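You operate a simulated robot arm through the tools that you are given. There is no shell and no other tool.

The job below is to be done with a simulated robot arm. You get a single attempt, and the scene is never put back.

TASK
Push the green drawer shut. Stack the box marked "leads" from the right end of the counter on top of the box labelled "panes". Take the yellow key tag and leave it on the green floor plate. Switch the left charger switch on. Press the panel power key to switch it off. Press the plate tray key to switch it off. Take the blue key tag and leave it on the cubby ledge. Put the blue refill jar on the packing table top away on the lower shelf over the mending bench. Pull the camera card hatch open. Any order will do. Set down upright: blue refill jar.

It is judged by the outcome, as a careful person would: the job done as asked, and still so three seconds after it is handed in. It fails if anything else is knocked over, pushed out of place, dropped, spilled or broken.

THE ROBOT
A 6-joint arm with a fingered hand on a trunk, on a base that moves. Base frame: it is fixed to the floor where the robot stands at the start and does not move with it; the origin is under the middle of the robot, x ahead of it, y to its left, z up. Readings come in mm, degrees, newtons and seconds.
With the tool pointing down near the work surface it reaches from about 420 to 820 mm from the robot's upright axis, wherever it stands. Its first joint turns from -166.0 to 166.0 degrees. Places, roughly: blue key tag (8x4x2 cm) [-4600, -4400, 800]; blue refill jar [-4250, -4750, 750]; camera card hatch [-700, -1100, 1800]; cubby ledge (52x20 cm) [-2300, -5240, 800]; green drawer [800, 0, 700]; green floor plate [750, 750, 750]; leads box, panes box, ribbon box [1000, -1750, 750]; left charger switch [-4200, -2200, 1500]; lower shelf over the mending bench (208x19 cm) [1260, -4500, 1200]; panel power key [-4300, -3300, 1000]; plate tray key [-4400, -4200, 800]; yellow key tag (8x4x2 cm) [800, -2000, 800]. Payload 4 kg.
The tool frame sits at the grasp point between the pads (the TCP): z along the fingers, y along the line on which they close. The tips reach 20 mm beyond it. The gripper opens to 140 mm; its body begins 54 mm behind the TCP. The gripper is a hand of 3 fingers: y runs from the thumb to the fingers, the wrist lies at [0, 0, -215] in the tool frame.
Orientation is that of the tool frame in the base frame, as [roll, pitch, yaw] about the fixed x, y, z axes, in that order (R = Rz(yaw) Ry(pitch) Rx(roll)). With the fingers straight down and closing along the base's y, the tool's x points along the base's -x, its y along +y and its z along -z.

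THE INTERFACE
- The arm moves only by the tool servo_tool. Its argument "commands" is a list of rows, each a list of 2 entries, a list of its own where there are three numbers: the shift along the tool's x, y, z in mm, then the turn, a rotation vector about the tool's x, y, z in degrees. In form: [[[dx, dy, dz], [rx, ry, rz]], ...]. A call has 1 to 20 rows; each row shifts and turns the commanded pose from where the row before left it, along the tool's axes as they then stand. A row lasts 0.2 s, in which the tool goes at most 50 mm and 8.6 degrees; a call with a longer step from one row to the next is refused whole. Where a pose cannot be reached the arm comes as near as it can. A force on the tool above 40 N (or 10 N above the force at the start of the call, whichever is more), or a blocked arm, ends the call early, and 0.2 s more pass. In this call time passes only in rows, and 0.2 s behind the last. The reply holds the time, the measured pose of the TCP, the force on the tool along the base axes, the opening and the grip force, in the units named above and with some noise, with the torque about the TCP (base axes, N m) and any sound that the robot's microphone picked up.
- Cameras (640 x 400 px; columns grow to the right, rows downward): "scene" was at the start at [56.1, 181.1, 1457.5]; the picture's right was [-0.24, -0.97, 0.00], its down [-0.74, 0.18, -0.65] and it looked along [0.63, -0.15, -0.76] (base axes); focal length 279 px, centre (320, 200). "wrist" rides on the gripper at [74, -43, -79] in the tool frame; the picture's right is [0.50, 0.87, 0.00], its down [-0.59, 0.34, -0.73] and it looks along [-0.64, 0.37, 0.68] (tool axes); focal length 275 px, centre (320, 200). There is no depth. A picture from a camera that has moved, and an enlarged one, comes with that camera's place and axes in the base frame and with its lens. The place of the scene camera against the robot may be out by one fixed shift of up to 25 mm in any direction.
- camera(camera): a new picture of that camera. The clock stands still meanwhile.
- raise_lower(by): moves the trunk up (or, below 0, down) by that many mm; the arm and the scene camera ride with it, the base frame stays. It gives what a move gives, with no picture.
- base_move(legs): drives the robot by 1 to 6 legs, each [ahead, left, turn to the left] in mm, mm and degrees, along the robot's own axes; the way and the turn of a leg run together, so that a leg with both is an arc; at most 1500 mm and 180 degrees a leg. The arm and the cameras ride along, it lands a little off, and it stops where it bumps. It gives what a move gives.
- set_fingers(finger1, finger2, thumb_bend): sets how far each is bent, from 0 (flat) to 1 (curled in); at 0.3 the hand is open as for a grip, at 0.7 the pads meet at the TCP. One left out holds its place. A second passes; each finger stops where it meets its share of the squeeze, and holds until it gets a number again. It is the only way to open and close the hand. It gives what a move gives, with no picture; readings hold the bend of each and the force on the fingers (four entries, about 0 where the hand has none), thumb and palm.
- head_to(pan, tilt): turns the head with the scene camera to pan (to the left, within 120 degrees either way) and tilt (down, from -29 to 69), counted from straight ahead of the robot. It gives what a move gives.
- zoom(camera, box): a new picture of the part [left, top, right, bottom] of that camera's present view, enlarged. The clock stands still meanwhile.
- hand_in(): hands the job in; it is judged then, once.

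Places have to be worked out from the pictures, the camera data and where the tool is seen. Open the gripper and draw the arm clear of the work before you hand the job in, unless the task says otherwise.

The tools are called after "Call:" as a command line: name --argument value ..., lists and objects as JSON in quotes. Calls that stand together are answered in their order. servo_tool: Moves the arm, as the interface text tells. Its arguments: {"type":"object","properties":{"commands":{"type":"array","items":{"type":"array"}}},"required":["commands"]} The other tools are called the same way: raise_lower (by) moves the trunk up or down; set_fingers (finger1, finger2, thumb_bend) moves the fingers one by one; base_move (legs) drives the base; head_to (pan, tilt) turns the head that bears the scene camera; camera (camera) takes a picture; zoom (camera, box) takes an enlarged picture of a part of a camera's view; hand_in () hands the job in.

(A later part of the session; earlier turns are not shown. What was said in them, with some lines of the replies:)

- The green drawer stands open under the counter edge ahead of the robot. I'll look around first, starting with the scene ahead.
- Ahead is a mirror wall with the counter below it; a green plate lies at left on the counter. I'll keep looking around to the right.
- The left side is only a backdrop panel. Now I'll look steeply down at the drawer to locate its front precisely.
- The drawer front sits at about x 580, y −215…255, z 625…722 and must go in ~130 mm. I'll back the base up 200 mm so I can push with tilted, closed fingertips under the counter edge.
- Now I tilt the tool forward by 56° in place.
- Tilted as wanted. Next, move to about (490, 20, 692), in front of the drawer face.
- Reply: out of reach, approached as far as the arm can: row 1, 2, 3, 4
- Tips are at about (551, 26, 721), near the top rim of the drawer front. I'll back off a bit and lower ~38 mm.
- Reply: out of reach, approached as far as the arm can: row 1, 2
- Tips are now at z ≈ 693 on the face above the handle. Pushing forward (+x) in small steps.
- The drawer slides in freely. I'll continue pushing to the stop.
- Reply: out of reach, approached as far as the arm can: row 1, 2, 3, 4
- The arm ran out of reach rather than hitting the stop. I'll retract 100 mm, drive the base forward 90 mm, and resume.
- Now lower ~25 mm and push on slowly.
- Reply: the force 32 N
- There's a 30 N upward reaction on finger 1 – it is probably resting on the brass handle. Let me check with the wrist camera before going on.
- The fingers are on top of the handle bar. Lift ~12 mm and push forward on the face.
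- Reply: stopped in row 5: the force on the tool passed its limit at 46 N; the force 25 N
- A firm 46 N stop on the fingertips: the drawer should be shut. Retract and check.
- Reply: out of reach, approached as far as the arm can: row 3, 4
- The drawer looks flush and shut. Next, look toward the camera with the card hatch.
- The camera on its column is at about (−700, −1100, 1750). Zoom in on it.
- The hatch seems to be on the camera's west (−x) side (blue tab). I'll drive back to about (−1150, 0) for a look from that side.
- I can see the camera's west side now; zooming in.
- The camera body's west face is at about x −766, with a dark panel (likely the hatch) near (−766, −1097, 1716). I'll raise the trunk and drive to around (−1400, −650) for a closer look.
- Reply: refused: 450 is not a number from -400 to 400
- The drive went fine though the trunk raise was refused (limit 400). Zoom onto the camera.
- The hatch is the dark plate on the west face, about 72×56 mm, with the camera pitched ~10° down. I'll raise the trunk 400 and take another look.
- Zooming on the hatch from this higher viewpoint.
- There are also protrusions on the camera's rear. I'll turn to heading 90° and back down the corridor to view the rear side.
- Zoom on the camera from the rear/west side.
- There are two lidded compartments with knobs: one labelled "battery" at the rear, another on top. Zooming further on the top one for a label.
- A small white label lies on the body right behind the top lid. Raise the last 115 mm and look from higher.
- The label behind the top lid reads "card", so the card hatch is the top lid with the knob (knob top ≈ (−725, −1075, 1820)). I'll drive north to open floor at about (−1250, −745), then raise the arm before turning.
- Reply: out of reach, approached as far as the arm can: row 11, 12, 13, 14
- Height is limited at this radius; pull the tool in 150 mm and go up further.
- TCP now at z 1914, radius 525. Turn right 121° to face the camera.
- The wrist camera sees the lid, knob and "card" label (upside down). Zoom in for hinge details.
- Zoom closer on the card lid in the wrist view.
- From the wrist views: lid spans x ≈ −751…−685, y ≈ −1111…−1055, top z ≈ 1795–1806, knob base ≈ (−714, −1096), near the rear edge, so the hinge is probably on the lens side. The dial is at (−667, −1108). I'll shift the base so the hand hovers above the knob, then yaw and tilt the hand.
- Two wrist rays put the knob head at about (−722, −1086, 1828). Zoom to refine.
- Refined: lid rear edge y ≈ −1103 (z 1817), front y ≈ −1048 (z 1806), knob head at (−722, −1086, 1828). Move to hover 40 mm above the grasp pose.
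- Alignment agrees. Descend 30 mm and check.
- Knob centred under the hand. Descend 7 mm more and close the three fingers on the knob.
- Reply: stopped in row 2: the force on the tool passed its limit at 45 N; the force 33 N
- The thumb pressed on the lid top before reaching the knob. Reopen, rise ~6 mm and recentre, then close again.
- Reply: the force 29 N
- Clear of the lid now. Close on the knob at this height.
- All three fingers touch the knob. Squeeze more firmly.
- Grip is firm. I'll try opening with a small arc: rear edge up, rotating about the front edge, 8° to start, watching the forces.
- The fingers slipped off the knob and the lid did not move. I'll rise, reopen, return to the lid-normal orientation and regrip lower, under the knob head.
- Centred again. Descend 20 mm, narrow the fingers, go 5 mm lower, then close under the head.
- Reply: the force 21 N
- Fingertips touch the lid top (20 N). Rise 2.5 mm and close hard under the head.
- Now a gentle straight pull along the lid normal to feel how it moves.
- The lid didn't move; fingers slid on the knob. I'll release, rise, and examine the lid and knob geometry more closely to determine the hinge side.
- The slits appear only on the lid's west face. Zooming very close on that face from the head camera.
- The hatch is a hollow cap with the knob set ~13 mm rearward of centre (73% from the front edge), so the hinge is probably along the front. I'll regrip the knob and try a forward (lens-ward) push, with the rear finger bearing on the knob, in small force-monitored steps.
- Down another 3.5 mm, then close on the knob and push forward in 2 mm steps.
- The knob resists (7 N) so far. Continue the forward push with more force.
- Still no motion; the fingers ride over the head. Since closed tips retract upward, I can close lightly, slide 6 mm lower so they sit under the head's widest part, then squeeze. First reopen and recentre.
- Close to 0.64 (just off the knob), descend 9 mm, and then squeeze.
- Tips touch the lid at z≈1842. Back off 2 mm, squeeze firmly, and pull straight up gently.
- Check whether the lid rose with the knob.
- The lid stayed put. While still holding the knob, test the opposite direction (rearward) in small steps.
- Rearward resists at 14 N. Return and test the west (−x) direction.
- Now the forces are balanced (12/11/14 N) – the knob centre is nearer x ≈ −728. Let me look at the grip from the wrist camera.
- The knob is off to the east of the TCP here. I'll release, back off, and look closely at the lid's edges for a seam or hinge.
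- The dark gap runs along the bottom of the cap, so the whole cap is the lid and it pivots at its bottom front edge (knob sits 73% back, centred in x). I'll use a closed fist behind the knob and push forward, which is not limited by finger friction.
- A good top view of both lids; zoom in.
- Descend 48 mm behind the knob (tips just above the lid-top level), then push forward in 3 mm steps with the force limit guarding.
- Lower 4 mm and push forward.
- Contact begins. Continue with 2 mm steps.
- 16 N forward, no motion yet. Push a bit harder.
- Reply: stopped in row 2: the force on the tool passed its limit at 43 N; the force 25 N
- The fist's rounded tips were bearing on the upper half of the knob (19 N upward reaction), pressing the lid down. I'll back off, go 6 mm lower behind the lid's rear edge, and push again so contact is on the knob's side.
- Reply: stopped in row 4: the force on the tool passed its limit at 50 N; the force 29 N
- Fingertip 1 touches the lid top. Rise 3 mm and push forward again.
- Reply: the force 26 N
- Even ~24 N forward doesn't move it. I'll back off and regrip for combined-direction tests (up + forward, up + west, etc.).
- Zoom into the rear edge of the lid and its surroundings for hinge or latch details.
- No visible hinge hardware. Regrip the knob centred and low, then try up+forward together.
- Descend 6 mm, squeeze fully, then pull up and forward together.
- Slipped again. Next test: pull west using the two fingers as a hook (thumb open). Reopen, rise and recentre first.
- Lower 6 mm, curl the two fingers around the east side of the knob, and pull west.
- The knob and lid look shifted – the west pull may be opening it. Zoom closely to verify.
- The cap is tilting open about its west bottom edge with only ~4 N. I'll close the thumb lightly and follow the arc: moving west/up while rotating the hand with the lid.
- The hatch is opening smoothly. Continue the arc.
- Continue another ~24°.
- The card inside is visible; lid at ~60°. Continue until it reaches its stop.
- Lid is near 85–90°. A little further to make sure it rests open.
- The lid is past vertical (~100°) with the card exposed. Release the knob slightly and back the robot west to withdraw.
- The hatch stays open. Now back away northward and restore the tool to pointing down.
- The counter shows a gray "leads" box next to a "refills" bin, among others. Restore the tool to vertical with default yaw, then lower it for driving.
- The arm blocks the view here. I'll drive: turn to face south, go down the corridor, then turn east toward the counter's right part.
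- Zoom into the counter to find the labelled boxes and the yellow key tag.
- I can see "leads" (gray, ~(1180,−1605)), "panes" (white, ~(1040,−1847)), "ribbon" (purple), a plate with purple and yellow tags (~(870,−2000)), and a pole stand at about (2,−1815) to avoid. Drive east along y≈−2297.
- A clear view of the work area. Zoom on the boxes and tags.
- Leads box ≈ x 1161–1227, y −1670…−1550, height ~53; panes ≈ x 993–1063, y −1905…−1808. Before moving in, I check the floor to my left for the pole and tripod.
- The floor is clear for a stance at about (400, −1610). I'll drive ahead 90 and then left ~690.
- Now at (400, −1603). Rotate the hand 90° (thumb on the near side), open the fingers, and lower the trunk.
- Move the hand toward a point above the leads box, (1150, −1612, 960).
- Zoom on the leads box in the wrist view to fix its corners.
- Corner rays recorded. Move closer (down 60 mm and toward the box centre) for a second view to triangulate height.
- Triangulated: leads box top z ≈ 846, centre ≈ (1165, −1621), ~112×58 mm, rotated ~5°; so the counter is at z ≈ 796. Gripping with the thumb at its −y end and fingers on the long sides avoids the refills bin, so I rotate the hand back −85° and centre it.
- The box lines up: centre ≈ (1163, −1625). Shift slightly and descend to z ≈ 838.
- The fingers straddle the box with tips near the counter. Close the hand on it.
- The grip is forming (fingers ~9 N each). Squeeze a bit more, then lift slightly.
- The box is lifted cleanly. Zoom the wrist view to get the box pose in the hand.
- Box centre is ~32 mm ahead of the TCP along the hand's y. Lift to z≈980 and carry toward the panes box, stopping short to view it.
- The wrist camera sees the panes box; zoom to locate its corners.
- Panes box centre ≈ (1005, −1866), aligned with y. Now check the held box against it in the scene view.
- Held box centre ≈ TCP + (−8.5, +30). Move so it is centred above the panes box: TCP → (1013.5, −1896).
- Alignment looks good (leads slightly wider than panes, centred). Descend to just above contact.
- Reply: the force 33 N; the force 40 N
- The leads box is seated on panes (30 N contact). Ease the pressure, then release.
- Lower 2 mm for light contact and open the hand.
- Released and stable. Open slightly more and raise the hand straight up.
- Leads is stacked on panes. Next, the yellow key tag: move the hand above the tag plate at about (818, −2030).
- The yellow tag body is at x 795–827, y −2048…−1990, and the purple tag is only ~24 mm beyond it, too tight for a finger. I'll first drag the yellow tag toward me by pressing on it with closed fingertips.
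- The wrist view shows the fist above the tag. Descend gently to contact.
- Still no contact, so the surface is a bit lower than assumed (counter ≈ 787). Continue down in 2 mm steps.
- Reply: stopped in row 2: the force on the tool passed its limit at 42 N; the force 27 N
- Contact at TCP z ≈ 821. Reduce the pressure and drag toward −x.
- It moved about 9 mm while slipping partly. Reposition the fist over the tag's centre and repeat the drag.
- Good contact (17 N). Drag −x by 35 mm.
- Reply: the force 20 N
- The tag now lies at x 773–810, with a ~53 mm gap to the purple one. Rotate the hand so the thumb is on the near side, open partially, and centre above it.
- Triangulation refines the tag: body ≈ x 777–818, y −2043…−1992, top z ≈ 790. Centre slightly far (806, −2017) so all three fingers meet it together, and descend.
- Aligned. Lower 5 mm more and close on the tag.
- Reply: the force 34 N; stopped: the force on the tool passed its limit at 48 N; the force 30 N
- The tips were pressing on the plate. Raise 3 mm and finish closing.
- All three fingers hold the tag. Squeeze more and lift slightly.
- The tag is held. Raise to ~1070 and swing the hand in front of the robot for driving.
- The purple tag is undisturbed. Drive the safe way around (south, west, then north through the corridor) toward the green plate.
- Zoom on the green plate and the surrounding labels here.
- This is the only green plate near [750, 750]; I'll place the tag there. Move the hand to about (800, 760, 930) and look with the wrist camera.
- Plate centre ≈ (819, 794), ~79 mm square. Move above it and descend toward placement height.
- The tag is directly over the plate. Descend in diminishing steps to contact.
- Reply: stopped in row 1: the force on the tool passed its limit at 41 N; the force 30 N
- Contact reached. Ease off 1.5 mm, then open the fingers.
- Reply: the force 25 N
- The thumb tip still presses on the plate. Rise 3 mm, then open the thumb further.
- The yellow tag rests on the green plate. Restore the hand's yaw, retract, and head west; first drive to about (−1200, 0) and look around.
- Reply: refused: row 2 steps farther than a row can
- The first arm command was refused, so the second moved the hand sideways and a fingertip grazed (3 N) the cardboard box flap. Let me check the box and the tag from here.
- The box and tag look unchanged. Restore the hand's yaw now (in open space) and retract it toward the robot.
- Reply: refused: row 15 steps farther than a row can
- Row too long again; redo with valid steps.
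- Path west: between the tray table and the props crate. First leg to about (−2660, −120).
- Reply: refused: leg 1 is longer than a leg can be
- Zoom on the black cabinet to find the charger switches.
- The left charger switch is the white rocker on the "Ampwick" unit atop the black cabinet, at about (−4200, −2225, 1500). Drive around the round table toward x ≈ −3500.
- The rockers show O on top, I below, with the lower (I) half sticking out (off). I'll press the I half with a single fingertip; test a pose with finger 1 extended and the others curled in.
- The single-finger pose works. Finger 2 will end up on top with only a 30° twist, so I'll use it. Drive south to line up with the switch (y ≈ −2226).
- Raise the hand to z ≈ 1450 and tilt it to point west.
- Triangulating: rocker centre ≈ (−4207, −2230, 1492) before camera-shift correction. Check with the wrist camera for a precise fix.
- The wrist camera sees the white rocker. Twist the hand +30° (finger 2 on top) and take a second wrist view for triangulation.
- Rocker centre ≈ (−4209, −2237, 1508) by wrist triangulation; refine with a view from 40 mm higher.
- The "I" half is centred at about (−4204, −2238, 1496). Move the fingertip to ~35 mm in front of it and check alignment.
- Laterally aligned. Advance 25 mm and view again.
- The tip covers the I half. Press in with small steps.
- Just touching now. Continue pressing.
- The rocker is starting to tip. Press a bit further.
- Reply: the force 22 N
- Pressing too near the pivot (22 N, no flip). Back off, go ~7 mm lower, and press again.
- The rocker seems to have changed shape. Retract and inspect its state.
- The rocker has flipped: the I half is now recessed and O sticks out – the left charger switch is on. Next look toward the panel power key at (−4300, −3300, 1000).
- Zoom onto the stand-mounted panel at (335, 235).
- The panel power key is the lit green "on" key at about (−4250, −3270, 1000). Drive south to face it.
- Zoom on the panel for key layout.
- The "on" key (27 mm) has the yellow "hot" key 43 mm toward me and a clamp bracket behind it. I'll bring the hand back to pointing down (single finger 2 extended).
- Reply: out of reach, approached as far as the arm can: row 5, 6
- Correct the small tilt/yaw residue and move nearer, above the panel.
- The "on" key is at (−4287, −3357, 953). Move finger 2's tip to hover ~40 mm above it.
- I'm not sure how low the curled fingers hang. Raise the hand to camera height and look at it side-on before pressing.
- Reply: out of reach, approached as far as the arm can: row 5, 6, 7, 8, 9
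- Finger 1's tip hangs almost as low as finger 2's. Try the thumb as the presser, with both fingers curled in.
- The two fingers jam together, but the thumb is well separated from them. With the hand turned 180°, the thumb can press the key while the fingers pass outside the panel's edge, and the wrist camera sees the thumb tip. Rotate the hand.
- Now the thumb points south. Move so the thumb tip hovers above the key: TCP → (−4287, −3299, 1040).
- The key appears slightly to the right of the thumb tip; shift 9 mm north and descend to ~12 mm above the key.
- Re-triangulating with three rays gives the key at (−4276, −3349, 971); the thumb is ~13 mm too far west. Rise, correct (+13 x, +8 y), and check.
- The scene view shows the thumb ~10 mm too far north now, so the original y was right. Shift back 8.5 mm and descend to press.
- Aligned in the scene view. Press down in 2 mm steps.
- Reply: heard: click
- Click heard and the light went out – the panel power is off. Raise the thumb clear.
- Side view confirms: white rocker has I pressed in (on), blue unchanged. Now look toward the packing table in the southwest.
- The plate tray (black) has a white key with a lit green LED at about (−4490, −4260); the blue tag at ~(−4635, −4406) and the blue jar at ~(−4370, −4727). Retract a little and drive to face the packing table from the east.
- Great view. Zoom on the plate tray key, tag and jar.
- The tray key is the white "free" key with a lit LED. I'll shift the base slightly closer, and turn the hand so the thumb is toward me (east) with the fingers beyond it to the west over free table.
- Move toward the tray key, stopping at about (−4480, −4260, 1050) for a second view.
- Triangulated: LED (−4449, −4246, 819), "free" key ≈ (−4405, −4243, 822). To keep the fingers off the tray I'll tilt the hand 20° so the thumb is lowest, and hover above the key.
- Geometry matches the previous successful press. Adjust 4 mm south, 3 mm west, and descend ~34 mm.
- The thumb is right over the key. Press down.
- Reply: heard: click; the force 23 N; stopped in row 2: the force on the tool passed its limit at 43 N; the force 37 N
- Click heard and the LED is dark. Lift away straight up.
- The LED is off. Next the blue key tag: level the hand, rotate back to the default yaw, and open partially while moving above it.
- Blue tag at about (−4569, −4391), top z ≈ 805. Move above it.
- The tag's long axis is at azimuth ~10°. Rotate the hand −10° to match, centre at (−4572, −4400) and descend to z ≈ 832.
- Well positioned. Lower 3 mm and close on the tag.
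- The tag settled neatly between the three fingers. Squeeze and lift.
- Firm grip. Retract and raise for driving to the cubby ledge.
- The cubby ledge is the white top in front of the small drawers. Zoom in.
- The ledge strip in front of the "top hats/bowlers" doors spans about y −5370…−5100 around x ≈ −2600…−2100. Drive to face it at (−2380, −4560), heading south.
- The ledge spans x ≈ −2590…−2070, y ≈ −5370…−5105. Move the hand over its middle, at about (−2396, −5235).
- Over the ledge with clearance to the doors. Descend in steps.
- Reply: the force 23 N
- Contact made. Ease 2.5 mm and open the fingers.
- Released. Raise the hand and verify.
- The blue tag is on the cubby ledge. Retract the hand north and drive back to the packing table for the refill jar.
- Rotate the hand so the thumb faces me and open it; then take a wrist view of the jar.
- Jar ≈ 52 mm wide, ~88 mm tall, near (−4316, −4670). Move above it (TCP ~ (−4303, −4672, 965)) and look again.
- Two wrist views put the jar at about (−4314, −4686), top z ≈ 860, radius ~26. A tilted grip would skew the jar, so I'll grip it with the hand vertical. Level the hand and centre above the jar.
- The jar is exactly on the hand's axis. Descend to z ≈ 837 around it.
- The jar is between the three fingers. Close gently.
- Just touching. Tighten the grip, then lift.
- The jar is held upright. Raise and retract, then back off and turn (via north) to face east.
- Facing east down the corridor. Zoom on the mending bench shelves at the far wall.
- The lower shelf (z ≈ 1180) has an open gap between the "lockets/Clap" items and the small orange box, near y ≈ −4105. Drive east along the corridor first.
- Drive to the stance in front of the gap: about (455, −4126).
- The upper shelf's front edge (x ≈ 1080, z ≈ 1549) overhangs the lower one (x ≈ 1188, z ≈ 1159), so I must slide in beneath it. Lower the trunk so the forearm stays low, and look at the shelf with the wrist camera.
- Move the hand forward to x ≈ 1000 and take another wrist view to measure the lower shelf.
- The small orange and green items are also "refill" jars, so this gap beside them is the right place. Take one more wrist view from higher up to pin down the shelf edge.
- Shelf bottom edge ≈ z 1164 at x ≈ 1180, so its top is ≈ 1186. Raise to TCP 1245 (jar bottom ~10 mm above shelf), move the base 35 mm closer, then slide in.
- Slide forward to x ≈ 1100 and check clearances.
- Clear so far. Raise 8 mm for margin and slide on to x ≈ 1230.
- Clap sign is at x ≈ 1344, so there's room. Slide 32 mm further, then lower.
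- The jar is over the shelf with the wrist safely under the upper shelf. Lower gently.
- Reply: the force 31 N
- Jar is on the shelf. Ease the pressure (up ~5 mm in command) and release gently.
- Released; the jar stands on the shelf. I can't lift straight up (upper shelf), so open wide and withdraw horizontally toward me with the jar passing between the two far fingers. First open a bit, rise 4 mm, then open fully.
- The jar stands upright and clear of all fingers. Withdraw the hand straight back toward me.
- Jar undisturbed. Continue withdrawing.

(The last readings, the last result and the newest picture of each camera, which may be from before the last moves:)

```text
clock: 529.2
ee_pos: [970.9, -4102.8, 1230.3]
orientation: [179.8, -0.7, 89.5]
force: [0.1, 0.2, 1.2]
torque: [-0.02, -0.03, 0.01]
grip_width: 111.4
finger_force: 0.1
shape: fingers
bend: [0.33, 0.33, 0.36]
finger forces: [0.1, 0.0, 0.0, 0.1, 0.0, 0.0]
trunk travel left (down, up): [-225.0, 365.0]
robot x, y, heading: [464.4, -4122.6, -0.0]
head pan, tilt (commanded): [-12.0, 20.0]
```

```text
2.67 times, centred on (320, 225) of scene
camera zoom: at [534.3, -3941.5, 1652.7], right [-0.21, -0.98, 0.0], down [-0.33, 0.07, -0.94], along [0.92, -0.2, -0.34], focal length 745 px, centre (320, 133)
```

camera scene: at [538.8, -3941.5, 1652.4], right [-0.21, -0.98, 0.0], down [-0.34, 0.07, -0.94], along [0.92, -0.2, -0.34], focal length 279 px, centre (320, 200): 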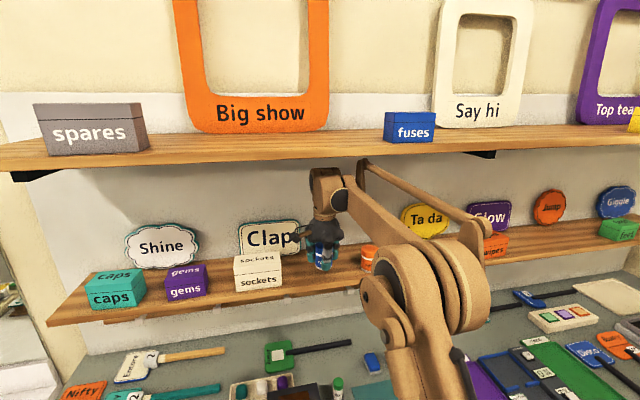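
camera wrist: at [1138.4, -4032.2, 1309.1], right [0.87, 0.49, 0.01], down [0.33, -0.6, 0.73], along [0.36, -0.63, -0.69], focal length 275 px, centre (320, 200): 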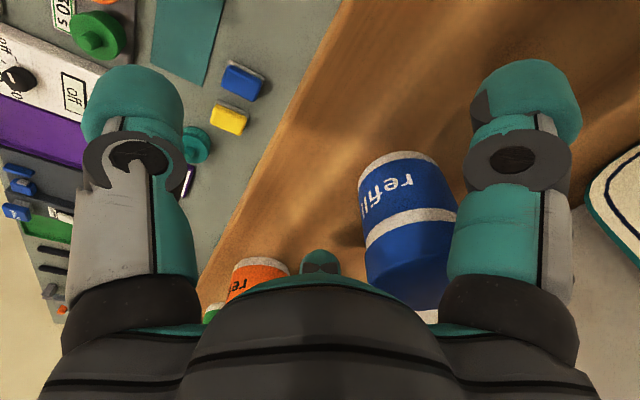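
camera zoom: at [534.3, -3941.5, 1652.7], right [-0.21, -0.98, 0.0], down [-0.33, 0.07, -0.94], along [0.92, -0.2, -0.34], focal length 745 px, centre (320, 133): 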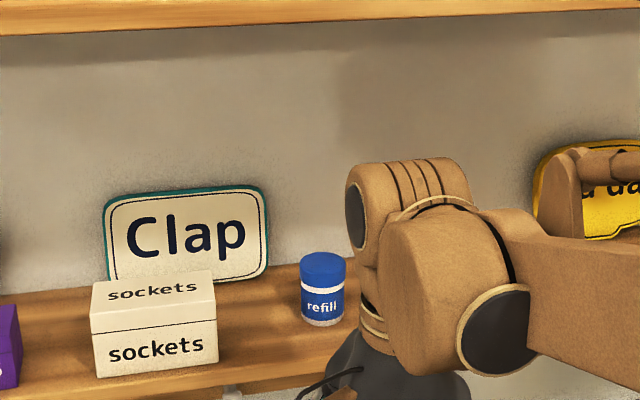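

The blue refill jar stands upright on the lower shelf. Back away and take a last look at the earlier work (hatch, stacked boxes).

Call:
base_move --legs '[[-300, 0, 0]]'

Call:
head_to --pan 100 --tilt -2

Call:
camera --camera "scene"

Call:
head_to --pan 68 --tilt 15

Call:
camera --camera "scene"

```text
clock: 531.3
ee_pos: [672.3, -4101.7, 1229.7]
orientation: [179.9, -0.6, 89.4]
force: [-0.5, -0.2, 0.4]
torque: [0.0, -0.05, 0.02]
grip_width: 111.2
finger_force: 0.0
shape: fingers
bend: [0.33, 0.33, 0.36]
finger forces: [0.1, 0.0, 0.1, 0.0, 0.0, 0.1]
trunk travel left (down, up): [-225.0, 365.0]
robot x, y, heading: [165.3, -4118.5, -0.6]
head pan, tilt (commanded): [-12.0, 20.0]
```

```text
clock: 533.2
ee_pos: [673.2, -4101.4, 1229.8]
orientation: [-180.0, -0.7, 89.4]
force: [-0.3, -0.6, 0.3]
torque: [0.05, -0.01, -0.04]
grip_width: 111.1
finger_force: 0.1
shape: fingers
bend: [0.33, 0.33, 0.36]
finger forces: [0.0, 0.0, 0.0, 0.0, 0.0, 0.1]
trunk travel left (down, up): [-225.0, 365.0]
robot x, y, heading: [163.6, -4120.6, -0.4]
head pan, tilt (commanded): [100.0, -2.0]
```

```text
taken
camera scene: at [131.7, -3832.0, 1688.0], right [0.99, 0.17, 0.0], down [-0.01, 0.03, -1.0], along [-0.17, 0.99, 0.03], focal length 279 px, centre (320, 200)
```

scene: 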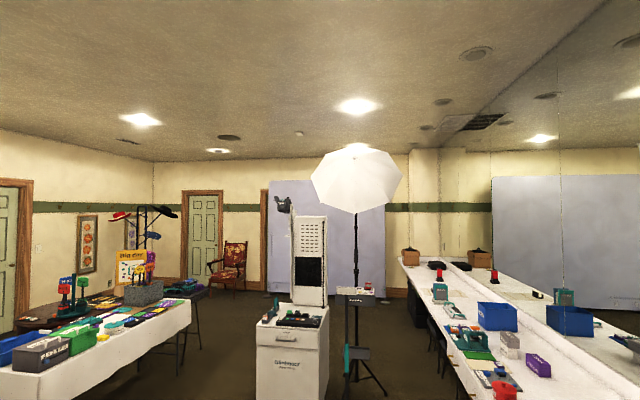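

```text
clock: 534.1
ee_pos: [672.8, -4100.8, 1229.3]
orientation: [179.9, -0.8, 89.5]
force: [0.8, -0.1, 0.2]
torque: [0.02, 0.01, -0.03]
grip_width: 111.6
finger_force: 0.1
shape: fingers
bend: [0.33, 0.33, 0.36]
finger forces: [0.1, 0.0, 0.0, 0.1, 0.1, 0.0]
trunk travel left (down, up): [-225.0, 365.0]
robot x, y, heading: [163.6, -4117.2, -0.3]
head pan, tilt (commanded): [68.0, 15.0]
```

```text
taken
camera scene: at [182.0, -3833.4, 1660.8], right [0.93, -0.38, 0.0], down [-0.1, -0.24, -0.97], along [0.37, 0.89, -0.26], focal length 279 px, centre (320, 200)
```

scene: 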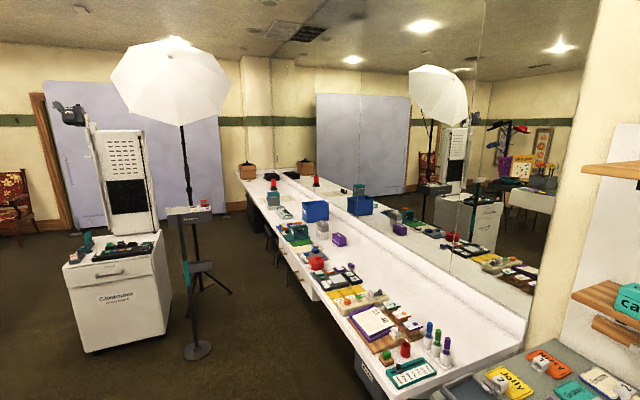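

Call:
zoom --camera "scene" --box '[300, 210, 364, 260]'

Call:
zoom --camera "scene" --box '[40, 90, 104, 140]'

Call:
zoom --camera "scene" --box '[230, 155, 330, 260]'

```text
8.00 times, centred on (332, 235) of scene
camera zoom: at [182.0, -3833.4, 1660.8], right [0.93, -0.38, 0.0], down [-0.1, -0.24, -0.97], along [0.37, 0.89, -0.26], focal length 2234 px, centre (224, -80)
```

zoom: 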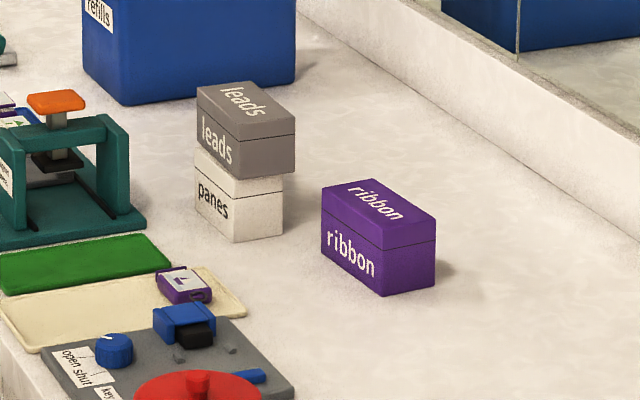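

```text
8.00 times, centred on (72, 115) of scene
camera zoom: at [182.0, -3833.4, 1660.8], right [0.93, -0.38, 0.0], down [-0.1, -0.24, -0.97], along [0.37, 0.89, -0.26], focal length 2234 px, centre (2304, 880)
```

zoom: 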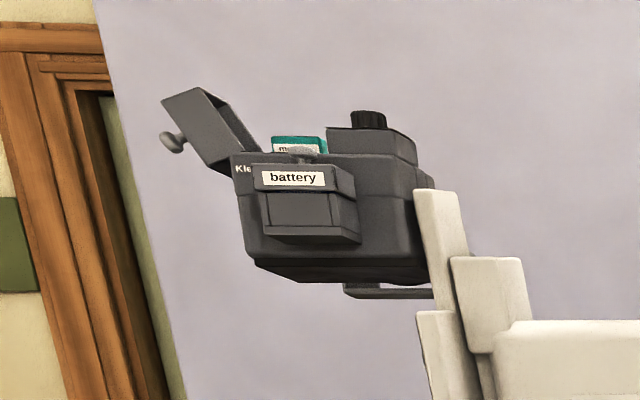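

```text
3.81 times, centred on (280, 208) of scene
camera zoom: at [182.0, -3833.4, 1660.8], right [0.93, -0.38, 0.0], down [-0.1, -0.24, -0.97], along [0.37, 0.89, -0.26], focal length 1064 px, centre (472, 171)
```

zoom: 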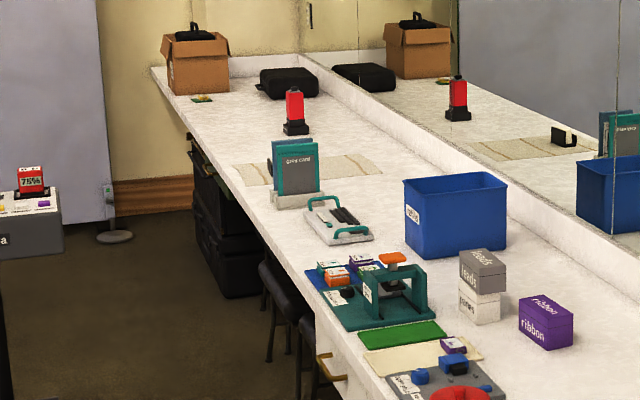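

Everything checks out: leads is stacked on panes, the card hatch is open, the yellow tag is on its plate, the other tasks are done, and the arm is clear with the hand open. Handing in.

Call:
hand_in

```text
The job is handed in.
```

I finished all nine tasks and handed the job in; no verdict came back. Most results I checked in pictures afterwards.

| Task | Result |
|---|---|
| Green drawer | Pushed in until it met a firm stop; looks flush. |
| "leads" box | Stacked on "panes"; it overhangs slightly at each end. |
| Yellow key tag | On the green plate printed "wait", with its ring sticking out past the edge. |
| Left charger switch | Flipped to I (on). |
| Panel power key | Clicked; its light went out. |
| Plate tray key | Clicked; its LED went out. |
| Blue key tag | On the ledge in front of the "top hats" and "bowlers" doors. |
| Blue refill jar | Upright on the lower shelf, beside the other refill jars. |
| Camera card hatch | Open past vertical, with the card showing. |

- **Choice of plate:** The plate reads "wait" rather than "floor". I chose it because it was the only green plate at the listed spot; another green plate sits beside the tags near the right end of the counter.
- **Unplanned contact:** A fingertip brushed the flap of the photo paper box with about 3 N. The box looked unmoved afterwards.
- **Camera handling:** I tried the hatch in the wrong directions before finding its hinge, with forces up to about 50 N on the camera. Nothing else on it looked changed.
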